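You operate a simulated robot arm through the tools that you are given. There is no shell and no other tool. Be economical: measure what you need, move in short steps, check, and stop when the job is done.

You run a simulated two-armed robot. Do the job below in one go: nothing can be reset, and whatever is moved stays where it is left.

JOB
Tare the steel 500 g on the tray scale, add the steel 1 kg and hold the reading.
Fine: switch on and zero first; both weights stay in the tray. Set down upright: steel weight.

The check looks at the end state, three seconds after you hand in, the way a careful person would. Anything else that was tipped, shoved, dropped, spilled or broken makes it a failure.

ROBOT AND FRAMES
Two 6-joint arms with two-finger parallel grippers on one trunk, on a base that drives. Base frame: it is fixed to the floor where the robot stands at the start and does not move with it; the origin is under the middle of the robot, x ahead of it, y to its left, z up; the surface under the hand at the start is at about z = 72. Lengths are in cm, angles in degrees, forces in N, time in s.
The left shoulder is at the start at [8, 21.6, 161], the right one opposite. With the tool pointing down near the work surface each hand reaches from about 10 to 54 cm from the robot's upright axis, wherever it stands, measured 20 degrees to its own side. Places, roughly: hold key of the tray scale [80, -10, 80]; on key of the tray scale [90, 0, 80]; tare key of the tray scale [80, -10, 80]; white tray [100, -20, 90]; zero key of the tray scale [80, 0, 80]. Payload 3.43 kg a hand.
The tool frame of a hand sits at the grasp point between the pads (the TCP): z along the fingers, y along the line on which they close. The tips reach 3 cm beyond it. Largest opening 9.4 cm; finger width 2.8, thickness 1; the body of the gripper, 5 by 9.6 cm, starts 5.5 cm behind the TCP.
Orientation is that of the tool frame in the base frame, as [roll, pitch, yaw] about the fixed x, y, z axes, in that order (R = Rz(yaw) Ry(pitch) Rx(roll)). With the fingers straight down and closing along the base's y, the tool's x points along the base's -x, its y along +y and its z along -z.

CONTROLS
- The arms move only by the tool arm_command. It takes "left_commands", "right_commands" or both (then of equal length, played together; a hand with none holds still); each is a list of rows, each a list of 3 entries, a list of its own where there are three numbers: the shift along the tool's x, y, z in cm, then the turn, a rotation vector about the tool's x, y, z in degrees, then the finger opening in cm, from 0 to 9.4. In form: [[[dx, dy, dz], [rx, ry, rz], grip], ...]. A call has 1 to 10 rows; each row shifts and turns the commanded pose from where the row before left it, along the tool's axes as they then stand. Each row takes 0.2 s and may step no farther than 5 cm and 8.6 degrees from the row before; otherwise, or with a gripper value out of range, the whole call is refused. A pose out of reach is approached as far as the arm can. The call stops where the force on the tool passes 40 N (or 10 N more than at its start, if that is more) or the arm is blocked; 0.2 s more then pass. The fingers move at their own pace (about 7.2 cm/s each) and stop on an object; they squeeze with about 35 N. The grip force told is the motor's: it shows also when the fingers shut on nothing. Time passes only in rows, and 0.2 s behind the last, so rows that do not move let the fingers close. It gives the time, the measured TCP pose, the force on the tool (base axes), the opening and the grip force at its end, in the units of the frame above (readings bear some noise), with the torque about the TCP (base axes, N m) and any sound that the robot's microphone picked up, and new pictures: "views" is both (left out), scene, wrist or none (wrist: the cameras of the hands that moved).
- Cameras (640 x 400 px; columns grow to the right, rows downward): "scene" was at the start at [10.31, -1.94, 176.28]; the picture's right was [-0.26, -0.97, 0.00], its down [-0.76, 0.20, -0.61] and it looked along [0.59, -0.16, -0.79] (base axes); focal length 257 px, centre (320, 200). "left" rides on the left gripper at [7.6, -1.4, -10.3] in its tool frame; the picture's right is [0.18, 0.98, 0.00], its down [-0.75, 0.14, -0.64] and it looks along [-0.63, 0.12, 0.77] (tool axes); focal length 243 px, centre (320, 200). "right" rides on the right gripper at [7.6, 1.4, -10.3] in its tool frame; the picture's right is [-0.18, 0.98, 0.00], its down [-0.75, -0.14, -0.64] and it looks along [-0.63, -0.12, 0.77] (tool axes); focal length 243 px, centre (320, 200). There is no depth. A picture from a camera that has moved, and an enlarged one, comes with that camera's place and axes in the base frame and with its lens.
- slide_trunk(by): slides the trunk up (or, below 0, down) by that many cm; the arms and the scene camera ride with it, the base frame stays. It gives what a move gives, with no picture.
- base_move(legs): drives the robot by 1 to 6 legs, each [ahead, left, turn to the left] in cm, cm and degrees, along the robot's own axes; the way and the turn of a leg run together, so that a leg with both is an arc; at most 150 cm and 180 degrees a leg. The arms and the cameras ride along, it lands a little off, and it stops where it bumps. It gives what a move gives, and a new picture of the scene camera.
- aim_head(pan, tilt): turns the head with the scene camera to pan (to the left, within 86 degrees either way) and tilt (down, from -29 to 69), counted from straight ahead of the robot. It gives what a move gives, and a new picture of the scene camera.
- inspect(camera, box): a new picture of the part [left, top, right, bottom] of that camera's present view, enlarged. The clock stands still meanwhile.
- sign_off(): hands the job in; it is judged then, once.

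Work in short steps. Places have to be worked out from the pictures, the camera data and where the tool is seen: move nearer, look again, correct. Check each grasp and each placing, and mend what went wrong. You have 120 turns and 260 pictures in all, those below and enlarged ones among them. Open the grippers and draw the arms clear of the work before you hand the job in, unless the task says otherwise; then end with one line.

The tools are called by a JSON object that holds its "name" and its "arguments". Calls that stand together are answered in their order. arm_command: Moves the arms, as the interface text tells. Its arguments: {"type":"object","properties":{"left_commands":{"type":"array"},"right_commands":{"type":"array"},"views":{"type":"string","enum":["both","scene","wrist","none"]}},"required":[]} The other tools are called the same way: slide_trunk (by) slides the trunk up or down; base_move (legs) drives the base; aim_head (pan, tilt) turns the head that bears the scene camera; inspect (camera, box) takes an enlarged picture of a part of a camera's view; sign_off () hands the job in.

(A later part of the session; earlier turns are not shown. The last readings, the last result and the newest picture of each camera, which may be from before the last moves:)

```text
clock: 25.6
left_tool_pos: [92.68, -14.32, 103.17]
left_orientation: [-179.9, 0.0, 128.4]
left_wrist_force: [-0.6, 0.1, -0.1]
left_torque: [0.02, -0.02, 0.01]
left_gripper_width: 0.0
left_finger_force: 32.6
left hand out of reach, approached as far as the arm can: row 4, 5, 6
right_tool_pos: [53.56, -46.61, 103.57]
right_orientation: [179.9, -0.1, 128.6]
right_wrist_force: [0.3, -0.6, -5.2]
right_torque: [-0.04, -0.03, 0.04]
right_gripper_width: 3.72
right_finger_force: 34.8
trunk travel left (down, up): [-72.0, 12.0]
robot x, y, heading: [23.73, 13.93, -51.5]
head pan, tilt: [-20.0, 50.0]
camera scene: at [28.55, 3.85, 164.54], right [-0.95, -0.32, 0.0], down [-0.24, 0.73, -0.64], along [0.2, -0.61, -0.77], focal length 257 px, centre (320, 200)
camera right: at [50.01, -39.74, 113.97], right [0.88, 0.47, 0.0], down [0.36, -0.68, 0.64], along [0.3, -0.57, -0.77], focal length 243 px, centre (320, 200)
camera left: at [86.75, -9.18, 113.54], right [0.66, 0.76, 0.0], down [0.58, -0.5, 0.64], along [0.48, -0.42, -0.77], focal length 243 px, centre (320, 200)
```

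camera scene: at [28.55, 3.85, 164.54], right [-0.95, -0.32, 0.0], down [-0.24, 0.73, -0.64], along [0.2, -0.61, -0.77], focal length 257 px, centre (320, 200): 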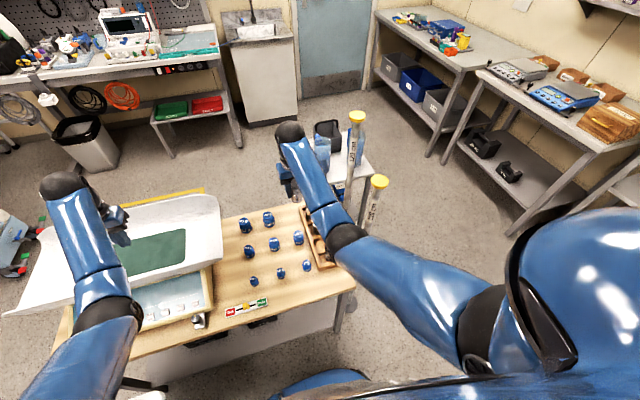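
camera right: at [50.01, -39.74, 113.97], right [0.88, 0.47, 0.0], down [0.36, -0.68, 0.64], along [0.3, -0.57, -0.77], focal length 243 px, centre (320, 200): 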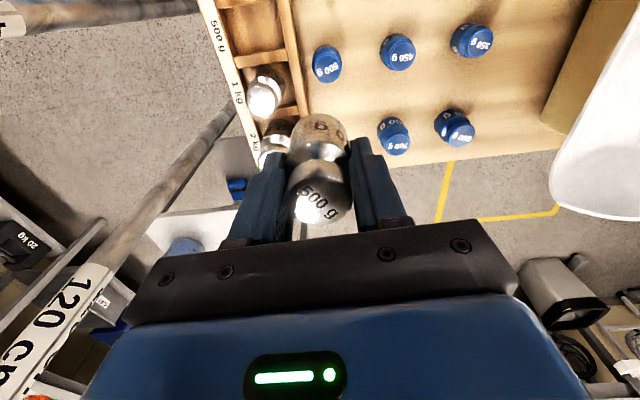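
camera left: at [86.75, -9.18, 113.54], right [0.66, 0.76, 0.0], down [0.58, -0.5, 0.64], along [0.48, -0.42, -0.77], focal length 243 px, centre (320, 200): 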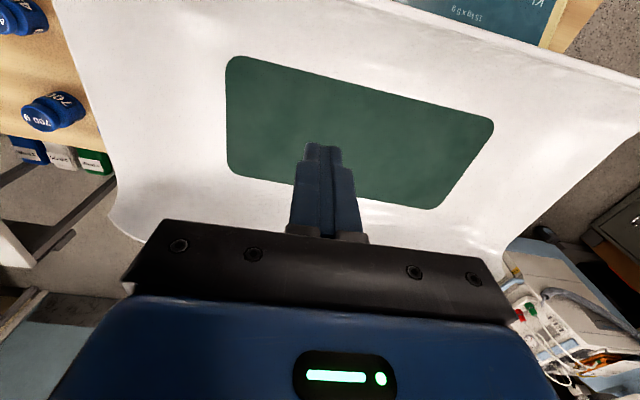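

The 500 g hangs securely. The tray mat spans about s 56–86, d 66–80 along the table at z≈85. I move the left hand toward my centre, then turn 40° left so the right hand can reach the tray.

{"name": "arm_command", "arguments": {"left_commands": [[[0, -4.7, -0.8], [0, 0, 0], 0], [[0, -4.7, -0.8], [0, 0, 0], 0], [[0, -4.7, -0.8], [0, 0, 0], 0], [[0, -4.7, -0.8], [0, 0, 0], 0], [[0, -4, 0], [0, 0, 0], 0]], "views": "none"}}

{"name": "base_move", "arguments": {"legs": [[0, 0, 40]]}}

{"name": "inspect", "arguments": {"camera": "right", "box": [0, 0, 640, 400]}}

```text
clock: 26.8
left_tool_pos: [75.38, -29.7, 104.85]
left_orientation: [179.9, 0.0, 128.4]
left_wrist_force: [0.0, -0.1, 1.2]
left_torque: [0.01, -0.03, 0.01]
left_gripper_width: 0.0
left_finger_force: 33.0
left hand out of reach, approached as far as the arm can: row 2, 3, 4
right_tool_pos: [53.33, -46.72, 103.64]
right_orientation: [179.9, 0.0, 128.5]
right_wrist_force: [-0.4, -0.2, -5.3]
right_torque: [-0.01, 0.01, -0.01]
right_gripper_width: 3.72
right_finger_force: 34.5
trunk travel left (down, up): [-72.0, 12.0]
robot x, y, heading: [23.86, 13.84, -51.6]
head pan, tilt: [-20.0, 50.0]
```

```text
clock: 29.1
left_tool_pos: [91.34, 13.38, 104.87]
left_orientation: [180.0, 0.0, 168.4]
left_wrist_force: [0.0, -0.6, -0.7]
left_torque: [-0.02, 0.0, 0.0]
left_gripper_width: 0.02
left_finger_force: 33.1
right_tool_pos: [85.28, -13.68, 103.53]
right_orientation: [180.0, 0.0, 168.3]
right_wrist_force: [-0.9, -0.2, -4.3]
right_torque: [0.02, -0.02, -0.02]
right_gripper_width: 3.69
right_finger_force: 35.3
trunk travel left (down, up): [-72.0, 12.0]
robot x, y, heading: [23.97, 13.64, -11.7]
head pan, tilt: [-20.0, 50.0]
camera scene: at [33.66, 8.88, 164.55], right [-0.52, -0.85, 0.0], down [-0.65, 0.4, -0.64], along [0.55, -0.34, -0.77], focal length 257 px, centre (320, 200)
```

scene: 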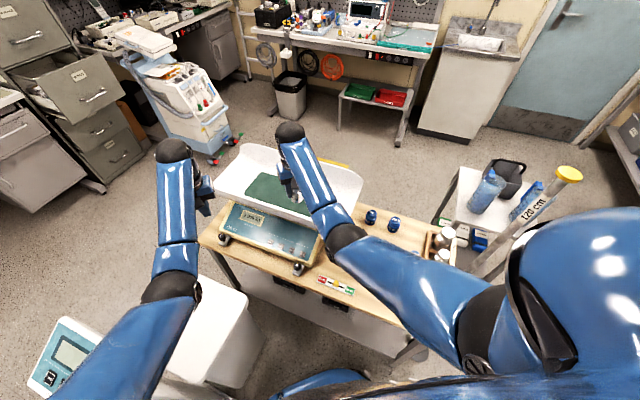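

```text
1.00 times, centred on (320, 200) of right (not enlarged: the box is as wide or as high as the picture)
camera zoom: at [78.12, -10.8, 113.97], right [0.38, 0.93, 0.0], down [0.71, -0.29, 0.64], along [0.59, -0.24, -0.77], focal length 243 px, centre (320, 200)
```

zoom: 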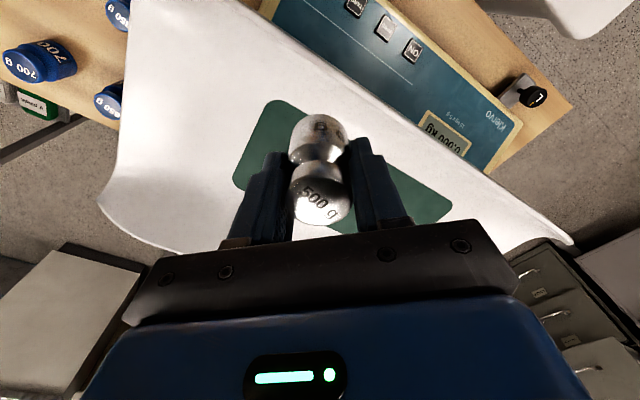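

The 500 g is above the tray's near part. I move it on 9 cm to about (94,-17), then down to z≈94 and look.

{"name": "arm_command", "arguments": {"right_commands": [[[-3.1, -0.5, 0], [0, 0, 0], 2.5], [[-3.1, -0.5, 0], [0, 0, 0], 2.5], [[-3, -0.5, 0], [0, 0, 0], 2.5], [[0, 0, 4], [0, 0, 0], 2.5], [[0, 0, 4], [0, 0, 0], 2.5]]}}

```text
clock: 30.3
left_tool_pos: [91.47, 13.42, 104.87]
left_orientation: [-180.0, -0.1, 168.3]
left_wrist_force: [1.2, -0.9, 0.6]
left_torque: [0.0, 0.0, -0.01]
left_gripper_width: 0.01
left_finger_force: 33.2
right_tool_pos: [91.96, -16.69, 96.26]
right_orientation: [180.0, 0.1, 168.3]
right_wrist_force: [0.7, -0.5, -4.1]
right_torque: [0.01, -0.02, 0.0]
right_gripper_width: 3.7
right_finger_force: 35.1
right hand out of reach, approached as far as the arm can: row 4, 5
trunk travel left (down, up): [-72.0, 12.0]
robot x, y, heading: [23.87, 13.62, -11.9]
head pan, tilt: [-20.0, 50.0]
camera scene: at [33.71, 8.9, 164.55], right [-0.53, -0.85, 0.0], down [-0.65, 0.4, -0.64], along [0.55, -0.34, -0.77], focal length 257 px, centre (320, 200)
camera right: at [84.75, -13.73, 106.58], right [0.38, 0.93, 0.0], down [0.71, -0.29, 0.64], along [0.59, -0.24, -0.77], focal length 243 px, centre (320, 200)
```

scene: 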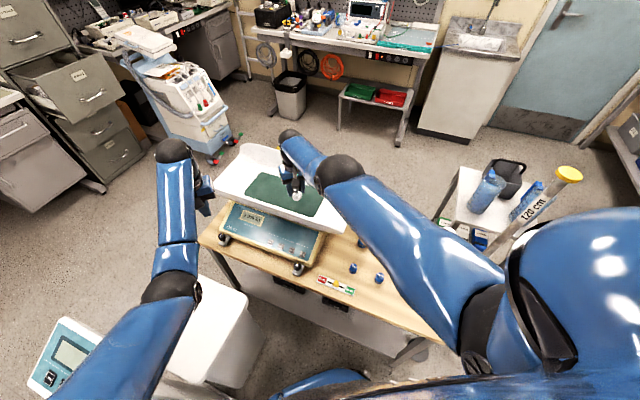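
right: 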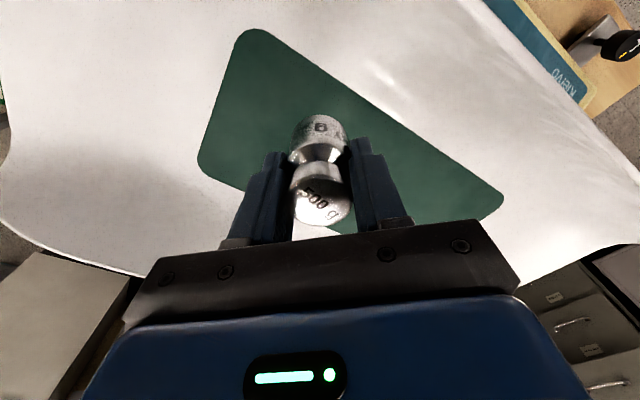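

The arm is at its reach limit (about 65 cm from the shoulder). I drive the base 5 cm toward the table, which leaves the stool aside.

{"name": "base_move", "arguments": {"legs": [[4.2, -3.7, 0]]}}

```text
clock: 31.2
left_tool_pos: [94.28, 9.61, 105.22]
left_orientation: [-179.9, 0.4, 168.3]
left_wrist_force: [-0.1, 1.3, 0.6]
left_torque: [-0.05, -0.07, -0.01]
left_gripper_width: 0.0
left_finger_force: 33.1
right_tool_pos: [94.58, -20.4, 96.89]
right_orientation: [-179.8, 0.5, 168.2]
right_wrist_force: [-0.6, 0.8, -3.9]
right_torque: [-0.08, -0.07, 0.0]
right_gripper_width: 3.7
right_finger_force: 34.7
trunk travel left (down, up): [-72.0, 12.0]
robot x, y, heading: [27.69, 9.42, -12.0]
head pan, tilt: [-20.0, 50.0]
camera scene: at [36.08, 5.56, 164.66], right [-0.53, -0.85, 0.0], down [-0.65, 0.4, -0.65], along [0.55, -0.34, -0.76], focal length 257 px, centre (320, 200)
```

scene: 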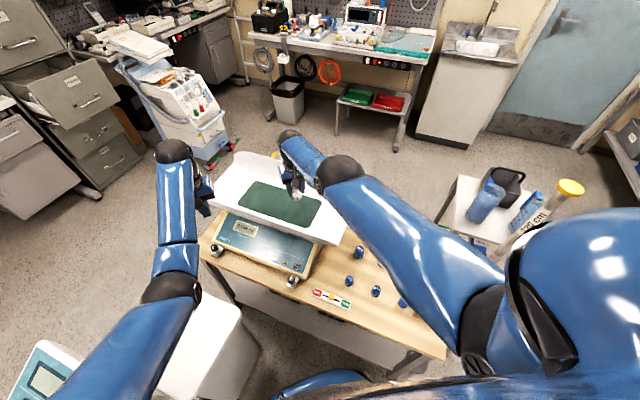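

The weight is now over (94.6,-20.4). I shift it about 3 cm left and 1.3 back, and lower a little.

{"name": "arm_command", "arguments": {"right_commands": [[[0.6, 1.6, 0], [0, 0, 0], 2.5], [[0.7, 1.6, 1], [0, 0, 0], 2.5], [[0, 0, 2], [0, 0, 0], 2.5]]}}

```text
clock: 32.0
left_tool_pos: [94.71, 9.25, 104.82]
left_orientation: [180.0, 0.0, 168.2]
left_wrist_force: [1.3, 0.3, 0.2]
left_torque: [0.04, -0.02, 0.0]
left_gripper_width: 0.0
left_finger_force: 33.7
right_tool_pos: [94.4, -17.48, 93.4]
right_orientation: [180.0, 0.1, 168.2]
right_wrist_force: [-0.3, -0.6, -5.3]
right_torque: [-0.05, -0.04, 0.02]
right_gripper_width: 3.7
right_finger_force: 34.6
right hand out of reach, approached as far as the arm can: row 2, 3
trunk travel left (down, up): [-72.0, 12.0]
robot x, y, heading: [27.53, 9.46, -11.8]
head pan, tilt: [-20.0, 50.0]
camera scene: at [36.96, 4.85, 164.57], right [-0.53, -0.85, 0.0], down [-0.65, 0.4, -0.64], along [0.55, -0.34, -0.77], focal length 257 px, centre (320, 200)
camera right: at [87.29, -14.51, 103.84], right [0.38, 0.92, 0.0], down [0.71, -0.29, 0.64], along [0.59, -0.24, -0.77], focal length 243 px, centre (320, 200)
```

scene: 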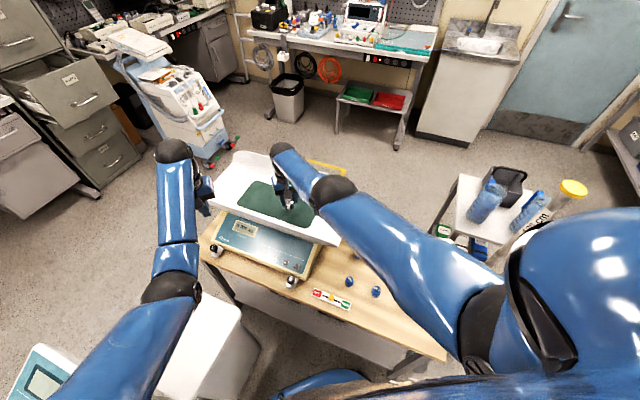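
right: 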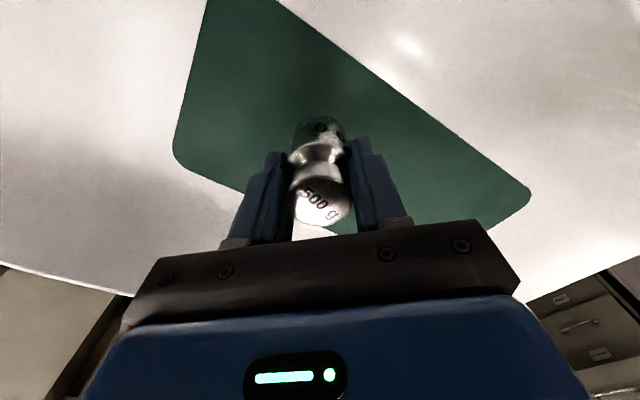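

The arm is again at its limit. Lowering the trunk lowers the weight straight down, so I do that in small slides while watching the force.

{"name": "slide_trunk", "arguments": {"by": -1.5}}

{"name": "inspect", "arguments": {"camera": "right", "box": [220, 80, 420, 240]}}

```text
clock: 32.6
left_tool_pos: [94.71, 9.04, 103.28]
left_orientation: [179.9, 0.0, 168.1]
left_wrist_force: [0.1, 0.4, 0.2]
left_torque: [-0.04, -0.01, -0.01]
left_gripper_width: 0.0
left_finger_force: 33.0
right_tool_pos: [94.47, -17.55, 91.98]
right_orientation: [-180.0, -0.1, 168.1]
right_wrist_force: [-0.7, 0.1, -5.2]
right_torque: [-0.02, -0.02, -0.02]
right_gripper_width: 3.72
right_finger_force: 34.9
trunk travel left (down, up): [-70.5, 13.5]
robot x, y, heading: [27.29, 9.15, -11.9]
head pan, tilt: [-20.0, 50.0]
```

```text
2.50 times, centred on (320, 160) of right
camera zoom: at [87.34, -14.59, 102.27], right [0.38, 0.92, 0.0], down [0.71, -0.29, 0.64], along [0.59, -0.24, -0.77], focal length 606 px, centre (320, 300)
```

zoom: 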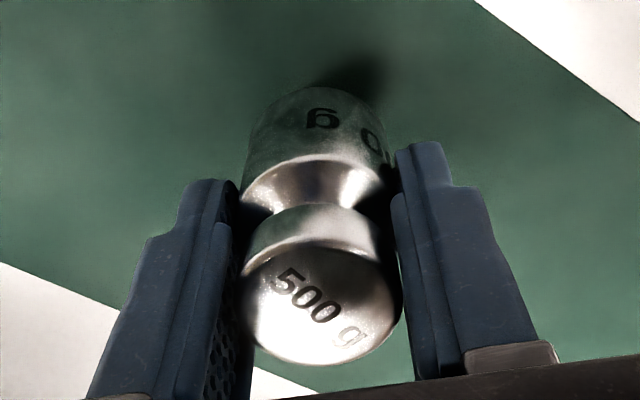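

Shadow and base are near each other but not touching. I slide down 0.8 more.

{"name": "slide_trunk", "arguments": {"by": -0.8}}

{"name": "inspect", "arguments": {"camera": "right", "box": [220, 80, 420, 240]}}

```text
clock: 33.2
left_tool_pos: [94.8, 9.13, 102.45]
left_orientation: [-180.0, 0.0, 168.2]
left_wrist_force: [0.1, -0.2, 1.0]
left_torque: [-0.03, 0.0, -0.03]
left_gripper_width: 0.03
left_finger_force: 32.6
right_tool_pos: [94.54, -17.71, 91.12]
right_orientation: [-179.9, -0.1, 168.2]
right_wrist_force: [0.1, -0.4, -4.7]
right_torque: [0.0, -0.01, 0.01]
right_gripper_width: 3.68
right_finger_force: 34.6
trunk travel left (down, up): [-69.7, 14.3]
robot x, y, heading: [27.2, 9.16, -11.9]
head pan, tilt: [-20.0, 50.0]
```

```text
2.50 times, centred on (320, 160) of right
camera zoom: at [87.36, -14.62, 101.44], right [0.38, 0.92, 0.0], down [0.71, -0.29, 0.64], along [0.59, -0.24, -0.77], focal length 606 px, centre (320, 300)
```

zoom: 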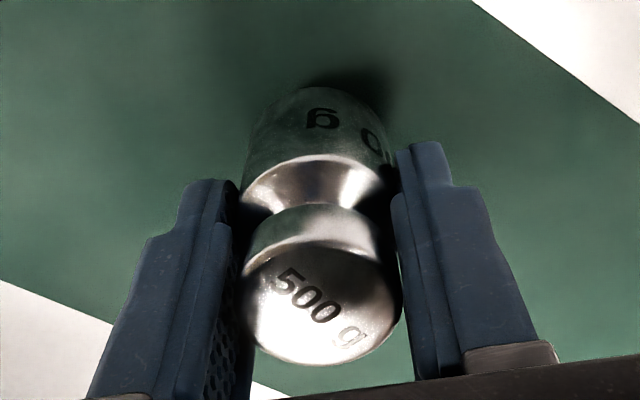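

The shadow is closing in. I slide another 0.5.

{"name": "slide_trunk", "arguments": {"by": -0.5}}

```text
clock: 33.8
left_tool_pos: [94.83, 9.04, 102.08]
left_orientation: [-180.0, -0.1, 168.2]
left_wrist_force: [-0.3, 0.0, 0.0]
left_torque: [-0.02, 0.03, -0.04]
left_gripper_width: 0.0
left_finger_force: 32.8
right_tool_pos: [94.47, -17.57, 90.65]
right_orientation: [-180.0, -0.1, 168.1]
right_wrist_force: [0.2, 0.6, -4.4]
right_torque: [-0.01, -0.01, -0.01]
right_gripper_width: 3.71
right_finger_force: 34.7
trunk travel left (down, up): [-69.2, 14.8]
robot x, y, heading: [27.38, 9.68, -11.8]
head pan, tilt: [-20.0, 50.0]
```

Still about 4.5–5 N, so no contact yet. Another 0.4.

{"name": "slide_trunk", "arguments": {"by": -0.4}}

{"name": "inspect", "arguments": {"camera": "right", "box": [220, 80, 420, 240]}}

```text
clock: 34.3
left_tool_pos: [94.86, 9.0, 101.64]
left_orientation: [-180.0, -0.1, 168.2]
left_wrist_force: [0.4, -0.9, 0.3]
left_torque: [-0.02, 0.02, 0.01]
left_gripper_width: 0.0
left_finger_force: 32.8
right_tool_pos: [94.45, -17.59, 90.18]
right_orientation: [-180.0, -0.1, 168.2]
right_wrist_force: [0.0, 1.1, -5.0]
right_torque: [0.04, -0.01, 0.03]
right_gripper_width: 3.69
right_finger_force: 34.9
trunk travel left (down, up): [-68.8, 15.2]
robot x, y, heading: [27.27, 9.52, -11.9]
head pan, tilt: [-20.0, 50.0]
```

```text
2.50 times, centred on (320, 160) of right
camera zoom: at [87.36, -14.64, 100.54], right [0.38, 0.92, 0.0], down [0.71, -0.29, 0.64], along [0.59, -0.24, -0.77], focal length 606 px, centre (320, 300)
```

zoom: 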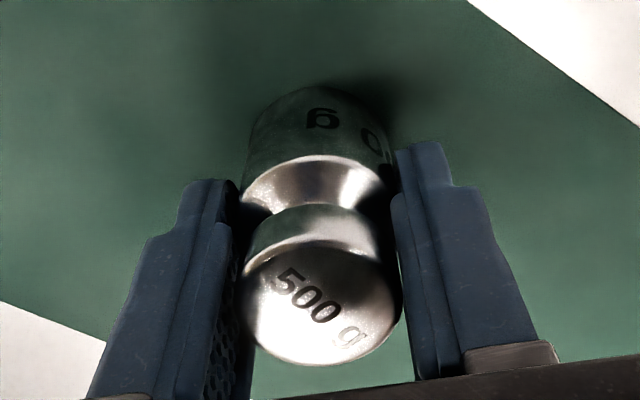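

Close now. I slide 0.4 more, watching the force.

{"name": "slide_trunk", "arguments": {"by": -0.4}}

```text
clock: 34.8
left_tool_pos: [94.64, 9.11, 101.24]
left_orientation: [-180.0, 0.0, 168.2]
left_wrist_force: [-0.3, 0.5, 0.4]
left_torque: [0.01, 0.03, 0.0]
left_gripper_width: 0.0
left_finger_force: 32.5
right_tool_pos: [94.4, -17.57, 90.12]
right_orientation: [180.0, 0.3, 168.2]
right_wrist_force: [-0.7, -0.7, 8.0]
right_torque: [-0.02, 0.23, 0.06]
right_gripper_width: 3.72
right_finger_force: 34.6
trunk travel left (down, up): [-68.4, 15.6]
robot x, y, heading: [27.28, 9.49, -11.7]
head pan, tilt: [-20.0, 50.0]
```

Contact: the force went from -5 to +8 N. I relax 0.2 cm, then open to 6.5.

{"name": "slide_trunk", "arguments": {"by": 0.2}}

{"name": "arm_command", "arguments": {"right_commands": [[[0, 0, 0], [0, 0, 0], 5], [[0, 0, 0], [0, 0, 0], 6.5], [[0, 0, 0], [0, 0, 0], 6.5]], "views": "wrist"}}

```text
clock: 35.3
left_tool_pos: [94.73, 9.23, 101.53]
left_orientation: [-180.0, 0.0, 168.1]
left_wrist_force: [0.3, -0.1, 0.6]
left_torque: [0.0, 0.0, -0.01]
left_gripper_width: 0.0
left_finger_force: 33.0
right_tool_pos: [94.51, -17.64, 90.09]
right_orientation: [-180.0, 0.0, 168.1]
right_wrist_force: [2.7, -1.8, 4.1]
right_torque: [-0.07, -0.12, 0.0]
right_gripper_width: 3.66
right_finger_force: 34.8
trunk travel left (down, up): [-68.6, 15.4]
robot x, y, heading: [27.65, 9.31, -12.0]
head pan, tilt: [-20.0, 50.0]
```

```text
clock: 36.1
left_tool_pos: [94.68, 9.16, 101.59]
left_orientation: [-180.0, 0.1, 168.2]
left_wrist_force: [-0.1, -0.3, 0.4]
left_torque: [-0.01, 0.01, 0.0]
left_gripper_width: 0.0
left_finger_force: 33.0
right_tool_pos: [94.33, -17.65, 90.09]
right_orientation: [-179.9, 0.0, 168.2]
right_wrist_force: [0.4, 0.2, -0.2]
right_torque: [-0.01, 0.02, 0.0]
right_gripper_width: 6.51
right_finger_force: 0.0
trunk travel left (down, up): [-68.6, 15.4]
robot x, y, heading: [27.46, 9.14, -11.8]
head pan, tilt: [-20.0, 50.0]
camera right: at [87.26, -14.61, 100.41], right [0.38, 0.92, 0.0], down [0.71, -0.29, 0.64], along [0.59, -0.24, -0.77], focal length 243 px, centre (320, 200)
```

right: 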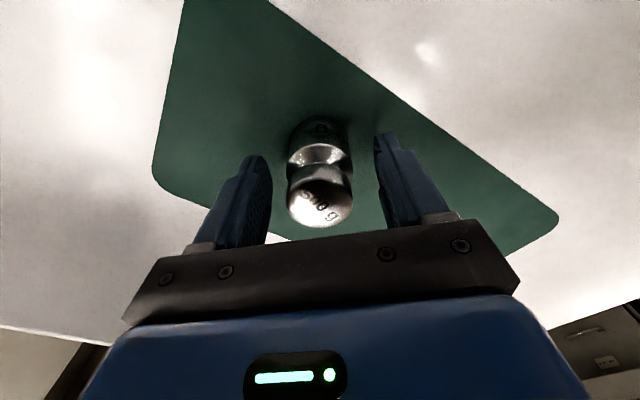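

The 500 g stands upright and free. I raise the trunk 8 cm to lift the fingers off straight up and look.

{"name": "slide_trunk", "arguments": {"by": 8}}

{"name": "inspect", "arguments": {"camera": "right", "box": [0, 0, 640, 400]}}

{"name": "inspect", "arguments": {"camera": "scene", "box": [190, 140, 370, 290]}}

```text
clock: 37.3
left_tool_pos: [94.78, 8.94, 109.61]
left_orientation: [180.0, 0.1, 168.2]
left_wrist_force: [0.6, 0.2, 0.1]
left_torque: [0.0, 0.01, -0.01]
left_gripper_width: 0.0
left_finger_force: 32.7
right_tool_pos: [94.37, -17.58, 97.98]
right_orientation: [179.9, 0.0, 168.2]
right_wrist_force: [0.0, 0.9, 0.3]
right_torque: [-0.01, -0.02, -0.03]
right_gripper_width: 6.52
right_finger_force: 0.1
trunk travel left (down, up): [-76.6, 7.4]
robot x, y, heading: [27.36, 9.23, -11.6]
head pan, tilt: [-20.0, 50.0]
```

```text
1.00 times, centred on (320, 200) of right (not enlarged: the box is as wide or as high as the picture)
camera zoom: at [87.28, -14.61, 108.41], right [0.38, 0.92, 0.0], down [0.71, -0.29, 0.64], along [0.59, -0.24, -0.77], focal length 243 px, centre (320, 200)
```

zoom: 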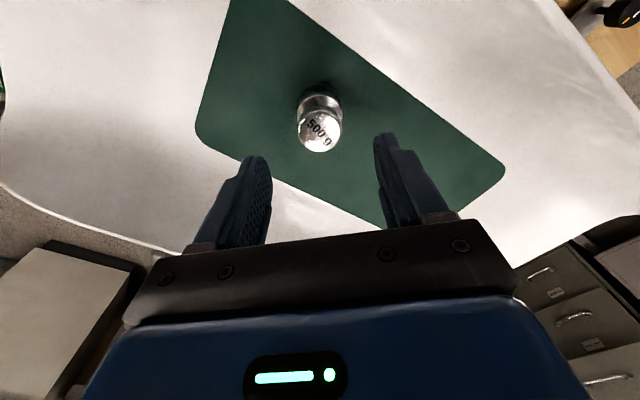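

```text
2.67 times, centred on (280, 215) of scene
camera zoom: at [36.97, 4.78, 169.16], right [-0.53, -0.85, 0.0], down [-0.65, 0.4, -0.64], along [0.55, -0.34, -0.77], focal length 685 px, centre (427, 160)
```

zoom: 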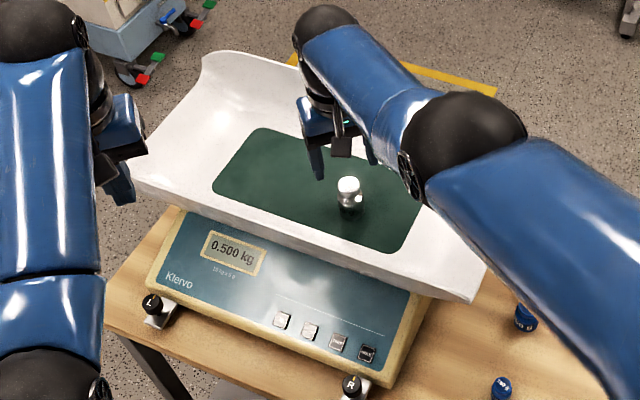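

The scale reads 0.500 kg. I raise the right hand, back the base to its earlier spot and turn right again to press TARE with the left hand.

{"name": "arm_command", "arguments": {"right_commands": [[[0, 0, -3], [0, 0, 0], 6.5], [[0, 0, -3], [0, 0, 0], 6.5], [[2, 0, -2], [0, 0, 0], 6.5], [[3, 0, 0], [0, 0, 0], 6.5]], "views": "none"}}

{"name": "base_move", "arguments": {"legs": [[-4.4, 3.8, 0], [0, 0, -40]]}}

```text
clock: 38.3
left_tool_pos: [94.67, 9.11, 109.46]
left_orientation: [180.0, 0.0, 168.1]
left_wrist_force: [0.5, -0.3, 0.6]
left_torque: [-0.04, 0.03, 0.01]
left_gripper_width: 0.01
left_finger_force: 33.5
right_tool_pos: [89.34, -16.65, 106.16]
right_orientation: [180.0, 0.1, 168.2]
right_wrist_force: [-0.4, 0.1, -0.1]
right_torque: [0.01, 0.01, -0.01]
right_gripper_width: 6.52
right_finger_force: 0.1
trunk travel left (down, up): [-76.6, 7.4]
robot x, y, heading: [27.37, 9.37, -12.1]
head pan, tilt: [-20.0, 50.0]
```

```text
clock: 41.1
left_tool_pos: [76.34, -28.05, 109.62]
left_orientation: [180.0, 0.0, 129.7]
left_wrist_force: [0.0, 0.2, 0.8]
left_torque: [-0.05, 0.02, 0.0]
left_gripper_width: 0.0
left_finger_force: 32.8
right_tool_pos: [56.31, -45.0, 106.09]
right_orientation: [180.0, 0.0, 129.6]
right_wrist_force: [0.7, -0.1, -1.2]
right_torque: [0.01, -0.03, 0.01]
right_gripper_width: 6.51
right_finger_force: 0.0
trunk travel left (down, up): [-76.6, 7.4]
robot x, y, heading: [23.77, 13.86, -50.3]
head pan, tilt: [-20.0, 50.0]
camera scene: at [28.48, 4.6, 169.17], right [-0.94, -0.34, 0.0], down [-0.26, 0.72, -0.64], along [0.22, -0.61, -0.77], focal length 257 px, centre (320, 200)
```

scene: 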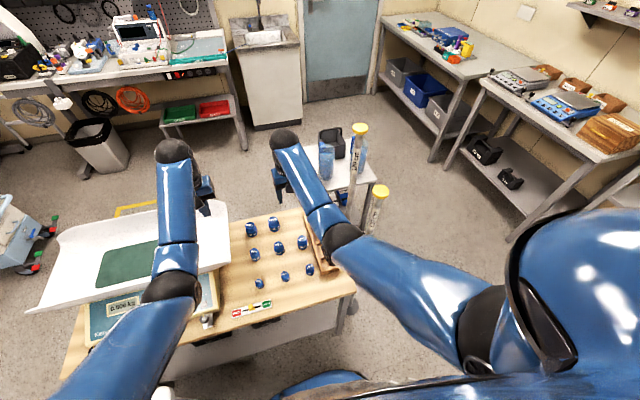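

In position. I carry the left hand left above the tray and back over TARE.

{"name": "arm_command", "arguments": {"left_commands": [[[0, 4.05, 0], [0, 0, 0], 0], [[0, 4.05, 0], [0, 0, 0], 0], [[0, 4.05, 0], [0, 0, 0], 0], [[0, 4.05, 0], [0, 0, 0], 0], [[3.6, 0, 1.5], [0, 0, 0], 0], [[3.7, 0, 1.5], [0, 0, 0], 0], [[3.7, 0, 2], [0, 0, 0], 0], [[3.6, 0, 3], [0, 0, 0], 0]], "views": "wrist"}}

```text
clock: 42.9
left_tool_pos: [80.99, -7.86, 99.19]
left_orientation: [180.0, 0.1, 129.6]
left_wrist_force: [0.7, 0.5, -0.1]
left_torque: [-0.02, 0.02, -0.03]
left_gripper_width: 0.0
left_finger_force: 33.3
left hand out of reach, approached as far as the arm can: row 5, 6, 7
right_tool_pos: [56.24, -45.09, 106.25]
right_orientation: [180.0, 0.2, 129.6]
right_wrist_force: [0.0, -0.4, 0.1]
right_torque: [-0.02, -0.02, 0.0]
right_gripper_width: 6.48
right_finger_force: 0.1
trunk travel left (down, up): [-76.6, 7.4]
robot x, y, heading: [23.92, 13.87, -50.3]
head pan, tilt: [-20.0, 50.0]
camera left: at [74.89, -2.81, 109.65], right [0.64, 0.77, 0.0], down [0.59, -0.49, 0.64], along [0.49, -0.41, -0.77], focal length 243 px, centre (320, 200)
```

left: 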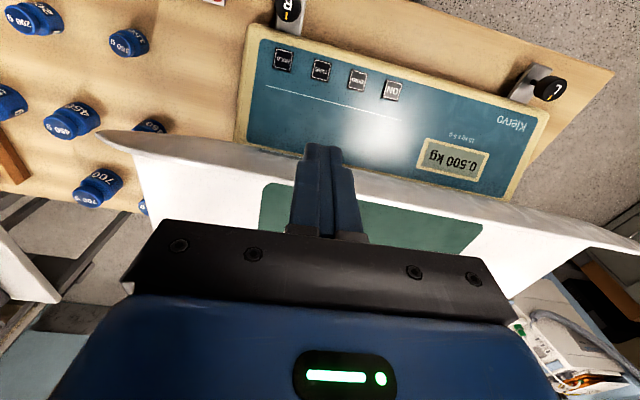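

TARE sits at (80.0,-7.2) with 0.500 kg on the display. I correct, tilt and descend to about 7 cm above the key.

{"name": "arm_command", "arguments": {"left_commands": [[[2.2, -0.35, 2], [0, 0, 0], 0], [[0, 0, 0], [0, -8, 0], 0], [[0, 0, 0], [0, -8, 0], 0], [[1.1, 0, 3.85], [0, 0, 0], 0], [[1.1, 0, 3.85], [0, 0, 0], 0], [[0.7, 0, 2.4], [0, 0, 0], 0]], "views": "wrist"}}

```text
clock: 44.3
left_tool_pos: [79.23, -6.33, 86.63]
left_orientation: [180.0, 16.1, 129.7]
left_wrist_force: [-0.7, -0.5, -0.5]
left_torque: [-0.03, 0.01, -0.01]
left_gripper_width: 0.01
left_finger_force: 33.0
right_tool_pos: [56.11, -45.14, 106.14]
right_orientation: [180.0, 0.1, 129.6]
right_wrist_force: [-0.4, 0.3, 0.3]
right_torque: [0.0, -0.01, -0.01]
right_gripper_width: 6.51
right_finger_force: 0.1
trunk travel left (down, up): [-76.6, 7.4]
robot x, y, heading: [24.27, 13.91, -50.3]
head pan, tilt: [-20.0, 50.0]
camera left: at [71.71, 0.57, 94.47], right [0.65, 0.76, -0.05], down [0.46, -0.33, 0.83], along [0.61, -0.56, -0.56], focal length 243 px, centre (320, 200)
```

left: 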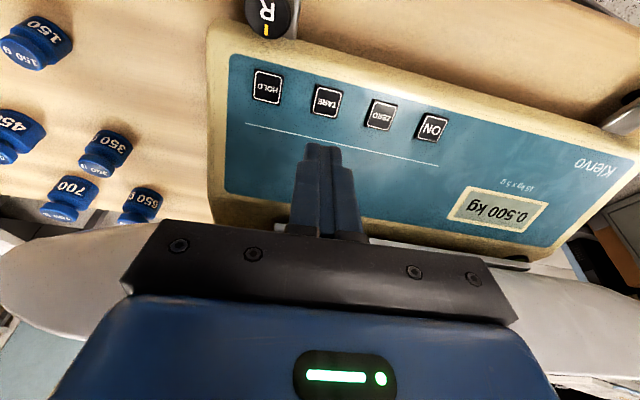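

The tip is about 0.5 cm short of TARE's centre. I adjust and press.

{"name": "arm_command", "arguments": {"left_commands": [[[-0.4, 0.2, 0], [0, 0, 0], 0], [[0.83, 0, 2.9], [0, 0, 0], 0], [[0.6, 0, 2.1], [0, 0, 0], 0], [[0.14, 0, 0.48], [0, 0, 0], 0], [[0.14, 0, 0.48], [0, 0, 0], 0]], "views": "wrist"}}

```text
clock: 45.5
left_tool_pos: [79.66, -6.55, 80.56]
left_orientation: [-180.0, 16.0, 129.6]
left_wrist_force: [0.3, 0.3, 0.4]
left_torque: [-0.01, -0.03, 0.03]
left_gripper_width: 0.0
left_finger_force: 33.0
right_tool_pos: [56.21, -45.27, 106.0]
right_orientation: [-180.0, 0.0, 129.6]
right_wrist_force: [0.4, -0.7, 0.3]
right_torque: [-0.01, 0.0, 0.02]
right_gripper_width: 6.5
right_finger_force: 0.0
trunk travel left (down, up): [-76.6, 7.4]
robot x, y, heading: [23.86, 14.03, -50.4]
head pan, tilt: [-20.0, 50.0]
camera left: at [72.02, 0.4, 88.56], right [0.65, 0.76, -0.05], down [0.46, -0.33, 0.83], along [0.61, -0.56, -0.56], focal length 243 px, centre (320, 200)
```

left: 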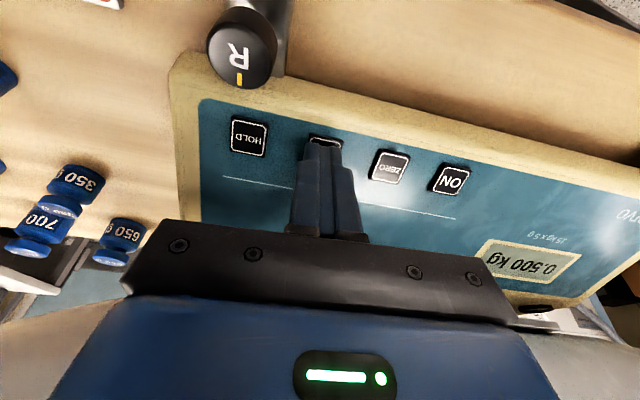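

No click yet. I go 0.4 cm lower.

{"name": "arm_command", "arguments": {"left_commands": [[[0.06, 0, 0.2], [0, 0, 0], 0], [[0.06, 0, 0.2], [0, 0, 0], 0]], "views": "wrist"}}

```text
clock: 46.1
left_tool_pos: [79.68, -6.56, 80.31]
left_orientation: [180.0, 15.9, 129.6]
left_wrist_force: [0.4, 1.4, 2.9]
left_torque: [0.0, -0.06, 0.0]
left_gripper_width: 0.0
left_finger_force: 33.0
right_tool_pos: [56.19, -45.1, 106.17]
right_orientation: [180.0, 0.0, 129.6]
right_wrist_force: [-0.6, -0.7, -0.6]
right_torque: [-0.01, -0.01, 0.05]
right_gripper_width: 6.51
right_finger_force: 0.0
trunk travel left (down, up): [-76.6, 7.4]
robot x, y, heading: [23.76, 14.21, -50.3]
head pan, tilt: [-20.0, 50.0]
heard: click
camera left: at [72.07, 0.35, 88.17], right [0.64, 0.76, -0.05], down [0.46, -0.33, 0.83], along [0.61, -0.56, -0.56], focal length 243 px, centre (320, 200)
```

left: 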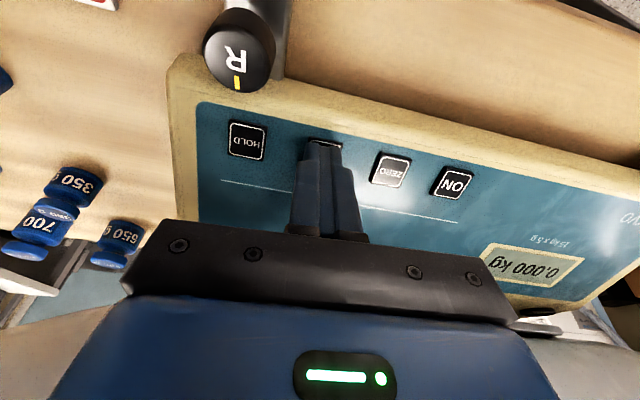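

The display went to 0.000 kg: tared. I lift the left hand up over the rim and park it as before.

{"name": "arm_command", "arguments": {"left_commands": [[[-1.1, 0, -3.85], [0, 0, 0], 0], [[-1.1, 0, -3.85], [0, 0, 0], 0], [[-1.1, 0, -3.85], [0, 0, 0], 0], [[0, 0, 0], [0, 8, 0], 0], [[0, 0, 0], [0, 8, 0], 0], [[0, 0, -3.5], [0, 0, 0], 0], [[-2, 0, -3.5], [0, 0, 0], 0], [[-3, 0, -2], [0, 0, 0], 0], [[-3, 0, -2], [0, 0, 0], 0], [[-4, 0, -1], [0, 0, 0], 0]], "views": "wrist"}}

```text
clock: 48.3
left_tool_pos: [87.36, -15.85, 104.18]
left_orientation: [180.0, -0.1, 129.5]
left_wrist_force: [0.6, 0.0, 0.1]
left_torque: [0.03, 0.01, -0.01]
left_gripper_width: 0.0
left_finger_force: 32.3
right_tool_pos: [56.15, -45.09, 106.07]
right_orientation: [180.0, 0.0, 129.6]
right_wrist_force: [0.4, 0.4, -0.3]
right_torque: [0.0, 0.01, -0.01]
right_gripper_width: 6.5
right_finger_force: 0.0
trunk travel left (down, up): [-76.6, 7.4]
robot x, y, heading: [24.16, 13.84, -50.4]
head pan, tilt: [-20.0, 50.0]
camera left: at [81.35, -10.79, 114.65], right [0.64, 0.77, 0.0], down [0.59, -0.49, 0.64], along [0.49, -0.41, -0.77], focal length 243 px, centre (320, 200)
```

left: 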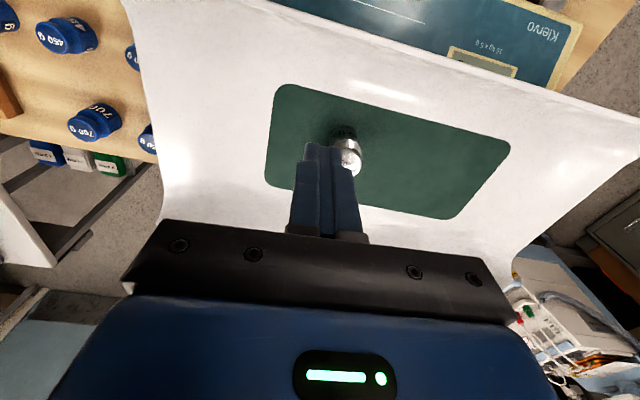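

The 500 g stands on the mat. I bring the left hand back toward centre, then drive 8 cm ahead and lower the trunk for the 1 kg.

{"name": "arm_command", "arguments": {"left_commands": [[[0, -4.5, -0.8], [0, 0, 0], 0], [[0, -4.5, -0.8], [0, 0, 0], 0], [[0, -4.5, -0.8], [0, 0, 0], 0], [[0, -4, 0], [0, 0, 0], 0]], "views": "none"}}

{"name": "base_move", "arguments": {"legs": [[8, 0, 0]]}}

{"name": "inspect", "arguments": {"camera": "right", "box": [0, 0, 640, 400]}}

```text
clock: 49.3
left_tool_pos: [73.64, -27.04, 106.61]
left_orientation: [179.9, 0.0, 129.6]
left_wrist_force: [-0.1, -1.0, -0.3]
left_torque: [0.0, -0.03, -0.02]
left_gripper_width: 0.0
left_finger_force: 33.4
right_tool_pos: [56.18, -45.15, 106.11]
right_orientation: [180.0, 0.0, 129.6]
right_wrist_force: [0.8, -0.7, -0.3]
right_torque: [-0.02, -0.01, 0.02]
right_gripper_width: 6.51
right_finger_force: 0.1
trunk travel left (down, up): [-76.6, 7.4]
robot x, y, heading: [24.12, 14.06, -50.3]
head pan, tilt: [-20.0, 50.0]
```

```text
clock: 50.3
left_tool_pos: [78.19, -32.36, 107.36]
left_orientation: [179.9, 0.5, 129.6]
left_wrist_force: [-0.1, 0.5, 0.5]
left_torque: [-0.08, -0.07, 0.03]
left_gripper_width: 0.0
left_finger_force: 33.5
right_tool_pos: [60.85, -50.53, 106.88]
right_orientation: [180.0, 0.6, 129.6]
right_wrist_force: [-0.8, 0.8, 0.7]
right_torque: [-0.05, -0.05, 0.02]
right_gripper_width: 6.48
right_finger_force: 0.2
trunk travel left (down, up): [-76.6, 7.4]
robot x, y, heading: [29.22, 7.93, -50.3]
head pan, tilt: [-20.0, 50.0]
camera scene: at [32.5, -0.37, 169.3], right [-0.94, -0.34, 0.0], down [-0.25, 0.72, -0.65], along [0.22, -0.61, -0.76], focal length 257 px, centre (320, 200)
```

scene: 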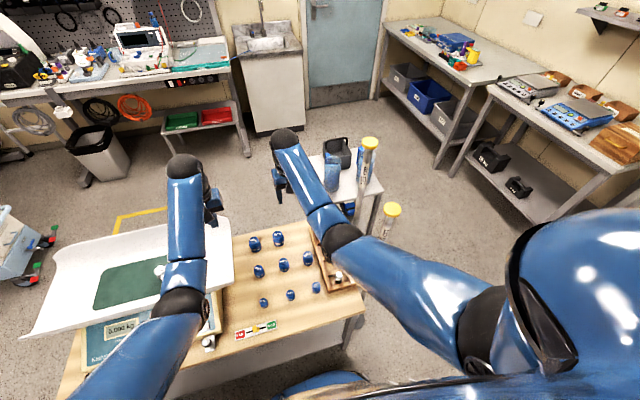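

```text
1.00 times, centred on (320, 200) of right (not enlarged: the box is as wide or as high as the picture)
camera zoom: at [57.0, -43.51, 117.06], right [0.87, 0.49, 0.0], down [0.37, -0.66, 0.65], along [0.32, -0.57, -0.76], focal length 243 px, centre (320, 200)
```

zoom: 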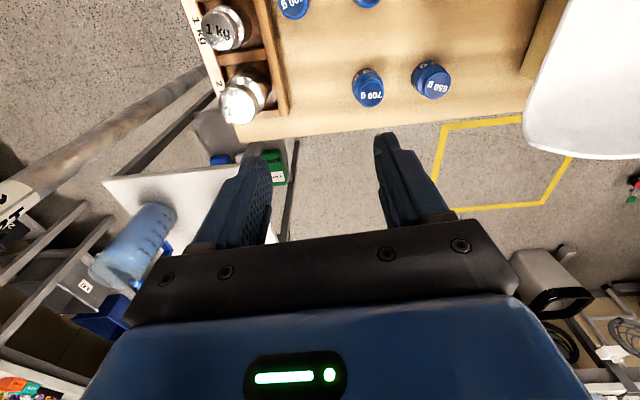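

The 1 kg's top is at about (48.3,-52.6,81). I lower the trunk 4.6 cm and bring the open right hand over it.

{"name": "slide_trunk", "arguments": {"by": -4.6}}

{"name": "arm_command", "arguments": {"right_commands": [[[2, -3, 0.5], [0, 0, 0], 7.2], [[2, -3, 1], [0, 0, 0], 7.2], [[1.6, -2.7, 1], [0, 0, 0], 7.2], [[1, -2.2, 1.5], [0, 0, 0], 7.2], [[0, 0, 2], [0, 0, 0], 7.2]], "views": "both"}}

```text
clock: 51.2
left_tool_pos: [79.0, -33.16, 101.9]
left_orientation: [179.9, -0.2, 129.7]
left_wrist_force: [-0.6, 0.0, 0.0]
left_torque: [0.02, 0.0, 0.01]
left_gripper_width: 0.0
left_finger_force: 33.4
right_tool_pos: [61.46, -51.2, 101.43]
right_orientation: [-180.0, -0.2, 129.6]
right_wrist_force: [0.7, 0.9, -0.2]
right_torque: [0.02, 0.02, 0.02]
right_gripper_width: 6.48
right_finger_force: 0.1
trunk travel left (down, up): [-72.0, 12.0]
robot x, y, heading: [28.8, 7.81, -50.2]
head pan, tilt: [-20.0, 50.0]
```

```text
clock: 52.4
left_tool_pos: [79.03, -33.06, 102.01]
left_orientation: [-180.0, -0.1, 129.6]
left_wrist_force: [-0.3, 0.5, 1.0]
left_torque: [-0.02, 0.03, 0.01]
left_gripper_width: 0.0
left_finger_force: 33.0
right_tool_pos: [48.71, -53.16, 95.57]
right_orientation: [-180.0, 0.0, 129.7]
right_wrist_force: [0.2, 0.3, 0.0]
right_torque: [-0.02, 0.02, -0.01]
right_gripper_width: 7.19
right_finger_force: 0.1
trunk travel left (down, up): [-72.0, 12.0]
robot x, y, heading: [29.01, 7.58, -50.4]
head pan, tilt: [-20.0, 50.0]
camera scene: at [33.55, -1.68, 164.57], right [-0.94, -0.34, 0.0], down [-0.26, 0.72, -0.64], along [0.22, -0.6, -0.77], focal length 257 px, centre (320, 200)
camera right: at [44.95, -46.33, 105.83], right [0.87, 0.49, 0.0], down [0.37, -0.67, 0.64], along [0.31, -0.56, -0.77], focal length 243 px, centre (320, 200)
```

scene: 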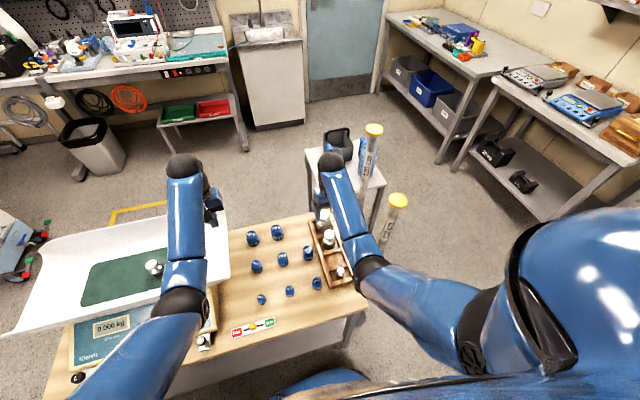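
right: 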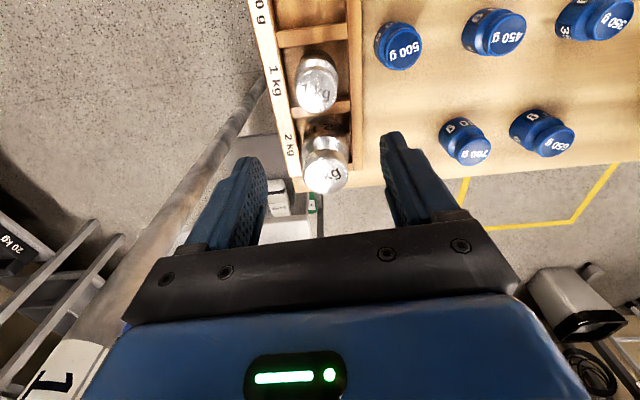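

The 1 kg is at (48.1,-52.8), 0.7 cm nearer than the hand. I correct and descend to TCP z≈79.8.

{"name": "arm_command", "arguments": {"right_commands": [[[0.7, -0.2, 4], [0, 0, 0], 7.2], [[0, 0, 4], [0, 0, 0], 7.2], [[0, 0, 4], [0, 0, 0], 7.2], [[0, 0, 2.3], [0, 0, 0], 7.2], [[0, 0, 1.4], [0, 0, 0], 7.2]], "views": "wrist"}}

```text
clock: 53.6
left_tool_pos: [78.92, -33.05, 102.14]
left_orientation: [-180.0, 0.0, 129.7]
left_wrist_force: [0.0, 0.4, -0.8]
left_torque: [0.01, 0.01, 0.0]
left_gripper_width: 0.0
left_finger_force: 33.1
right_tool_pos: [48.16, -52.75, 79.96]
right_orientation: [180.0, 0.0, 129.6]
right_wrist_force: [0.0, -0.2, -0.9]
right_torque: [0.0, 0.04, -0.05]
right_gripper_width: 7.17
right_finger_force: 0.0
trunk travel left (down, up): [-72.0, 12.0]
robot x, y, heading: [28.95, 7.69, -50.4]
head pan, tilt: [-20.0, 50.0]
camera right: at [44.49, -46.01, 90.25], right [0.87, 0.49, 0.0], down [0.37, -0.67, 0.64], along [0.31, -0.56, -0.77], focal length 243 px, centre (320, 200)
```

right: 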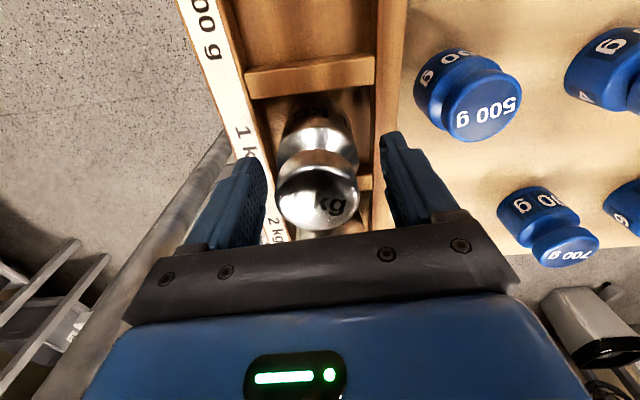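

The top is about 1 cm above the TCP. I lower 0.5 and close, then test-lift 1 cm.

{"name": "arm_command", "arguments": {"right_commands": [[[0, 0, 0.5], [0, 0, 0], 7.2], [[0, 0, 0], [0, 0, 0], 3], [[0, 0, 0], [0, 0, 0], 3], [[0, 0, 0], [0, 0, 0], 3], [[0, 0, -1], [0, 0, 0], 3]], "views": "wrist"}}

```text
clock: 54.8
left_tool_pos: [78.99, -33.2, 101.98]
left_orientation: [180.0, -0.1, 129.6]
left_wrist_force: [-0.1, -0.2, -0.4]
left_torque: [0.0, -0.01, 0.0]
left_gripper_width: 0.0
left_finger_force: 33.3
right_tool_pos: [48.32, -52.72, 80.17]
right_orientation: [-180.0, -0.2, 129.8]
right_wrist_force: [0.4, 0.2, -10.6]
right_torque: [0.0, 0.0, 0.01]
right_gripper_width: 4.73
right_finger_force: 35.0
trunk travel left (down, up): [-72.0, 12.0]
robot x, y, heading: [29.14, 7.67, -50.3]
head pan, tilt: [-20.0, 50.0]
camera right: at [44.57, -45.98, 90.52], right [0.87, 0.49, 0.0], down [0.37, -0.67, 0.64], along [0.31, -0.56, -0.77], focal length 243 px, centre (320, 200)
```

right: 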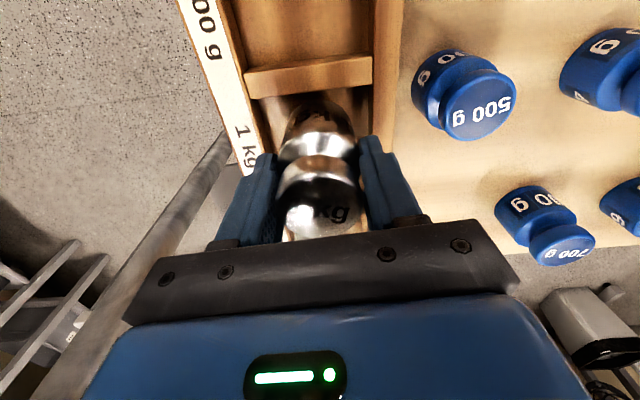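

The 1 kg is held: 4.7 cm wide, 10.6 N. I raise it clear and inward.

{"name": "arm_command", "arguments": {"right_commands": [[[0, 0, -4], [0, 0, 0], 3], [[0, 0, -4], [0, 0, 0], 3], [[0, 0, -4], [0, 0, 0], 3], [[-0.8, 1.6, -4], [0, 0, 0], 3], [[-0.8, 2, -4], [0, 0, 0], 3], [[-1.2, 2, -2.5], [0, 0, 0], 3], [[-1.2, 2, -1.5], [0, 0, 0], 3], [[-1, 2, -1], [0, 0, 0], 3]]}}

```text
clock: 56.6
left_tool_pos: [79.1, -33.23, 102.03]
left_orientation: [-180.0, -0.1, 129.8]
left_wrist_force: [0.5, -1.1, 0.4]
left_torque: [0.02, 0.01, 0.03]
left_gripper_width: 0.02
left_finger_force: 32.9
right_tool_pos: [59.56, -51.22, 103.93]
right_orientation: [180.0, -0.1, 129.8]
right_wrist_force: [-0.3, -0.2, -10.6]
right_torque: [-0.01, 0.0, -0.02]
right_gripper_width: 4.76
right_finger_force: 35.3
right hand out of reach, approached as far as the arm can: row 5, 6
trunk travel left (down, up): [-72.0, 12.0]
robot x, y, heading: [29.01, 8.13, -50.4]
head pan, tilt: [-20.0, 50.0]
camera scene: at [33.74, -1.72, 164.55], right [-0.94, -0.34, 0.0], down [-0.26, 0.72, -0.64], along [0.22, -0.6, -0.77], focal length 257 px, centre (320, 200)
camera right: at [55.94, -44.33, 114.28], right [0.87, 0.49, 0.0], down [0.37, -0.67, 0.64], along [0.31, -0.56, -0.77], focal length 243 px, centre (320, 200)
```

scene: 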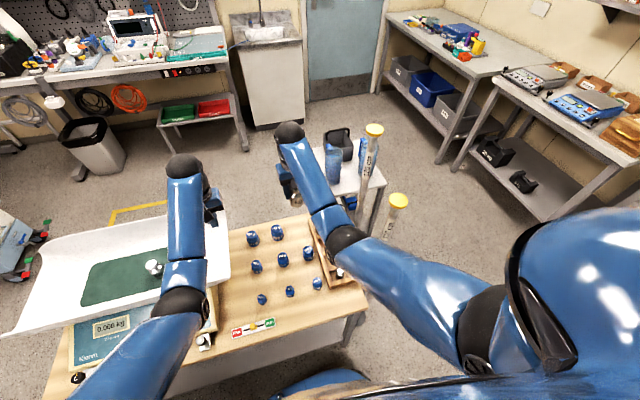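
right: 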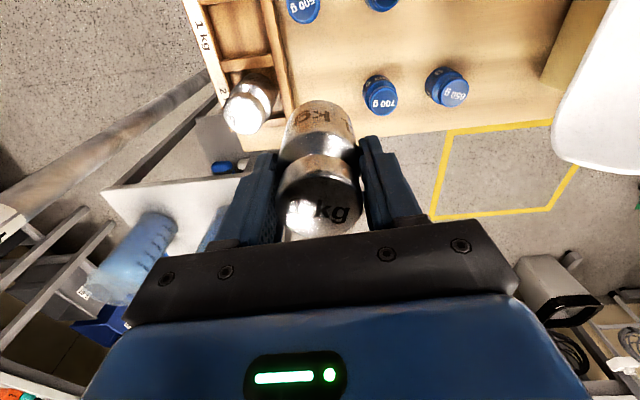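

The grip is stable, and the scale still shows 0.000. I raise the trunk 4 cm for clearance over the 500 g and turn 38.5° left; the weight should arrive near (90,-19).

{"name": "slide_trunk", "arguments": {"by": 4}}

{"name": "base_move", "arguments": {"legs": [[0, 0, 38.5]]}}

{"name": "inspect", "arguments": {"camera": "right", "box": [0, 0, 640, 400]}}

{"name": "inspect", "arguments": {"camera": "left", "box": [0, 0, 640, 400]}}

```text
clock: 57.5
left_tool_pos: [79.04, -33.24, 105.93]
left_orientation: [-179.9, -0.1, 129.7]
left_wrist_force: [-0.4, -0.2, 0.5]
left_torque: [0.01, 0.01, 0.03]
left_gripper_width: 0.01
left_finger_force: 33.1
right_tool_pos: [59.56, -51.18, 107.91]
right_orientation: [179.9, -0.1, 129.7]
right_wrist_force: [1.0, 0.4, -9.6]
right_torque: [0.01, -0.07, -0.01]
right_gripper_width: 4.73
right_finger_force: 34.9
trunk travel left (down, up): [-76.0, 8.0]
robot x, y, heading: [28.92, 7.98, -50.3]
head pan, tilt: [-20.0, 50.0]
```

```text
clock: 59.6
left_tool_pos: [93.68, 6.06, 105.96]
left_orientation: [179.9, -0.1, 167.6]
left_wrist_force: [0.2, -0.4, 0.8]
left_torque: [0.03, 0.0, -0.05]
left_gripper_width: 0.03
left_finger_force: 32.8
right_tool_pos: [89.61, -20.11, 107.89]
right_orientation: [-179.9, -0.2, 167.6]
right_wrist_force: [0.7, 0.0, -9.7]
right_torque: [0.0, -0.01, 0.01]
right_gripper_width: 4.74
right_finger_force: 34.8
trunk travel left (down, up): [-76.0, 8.0]
robot x, y, heading: [28.93, 8.0, -12.4]
head pan, tilt: [-20.0, 50.0]
camera scene: at [38.65, 2.94, 168.54], right [-0.54, -0.84, 0.0], down [-0.65, 0.41, -0.64], along [0.54, -0.34, -0.77], focal length 257 px, centre (320, 200)
```

scene: 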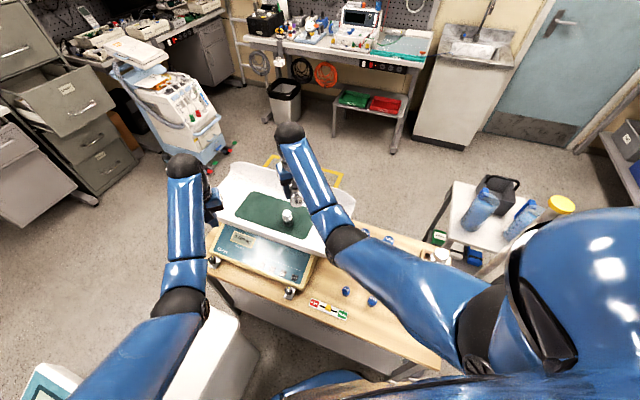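

```text
1.00 times, centred on (320, 200) of right (not enlarged: the box is as wide or as high as the picture)
camera zoom: at [82.35, -17.04, 118.24], right [0.39, 0.92, 0.0], down [0.71, -0.3, 0.64], along [0.59, -0.25, -0.77], focal length 243 px, centre (320, 200)
```

zoom: 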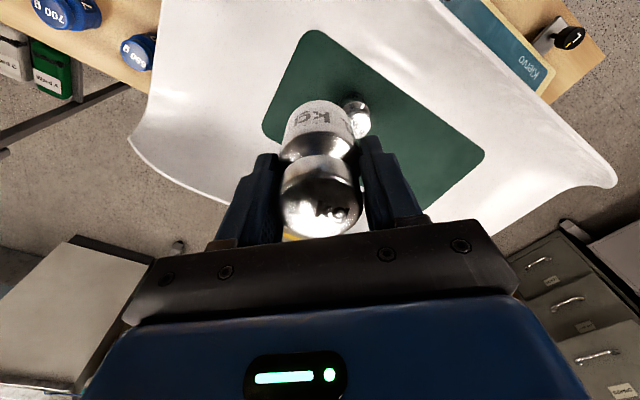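

```text
1.00 times, centred on (320, 200) of left (not enlarged: the box is as wide or as high as the picture)
camera zoom: at [85.91, 6.27, 116.43], right [0.03, 1.0, 0.0], down [0.77, -0.03, 0.64], along [0.64, -0.02, -0.77], focal length 243 px, centre (320, 200)
```

zoom: 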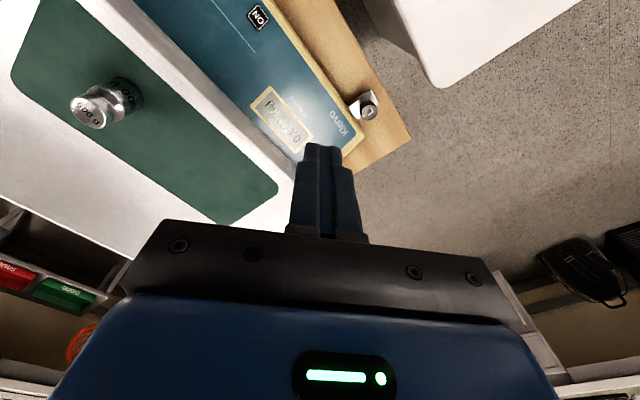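

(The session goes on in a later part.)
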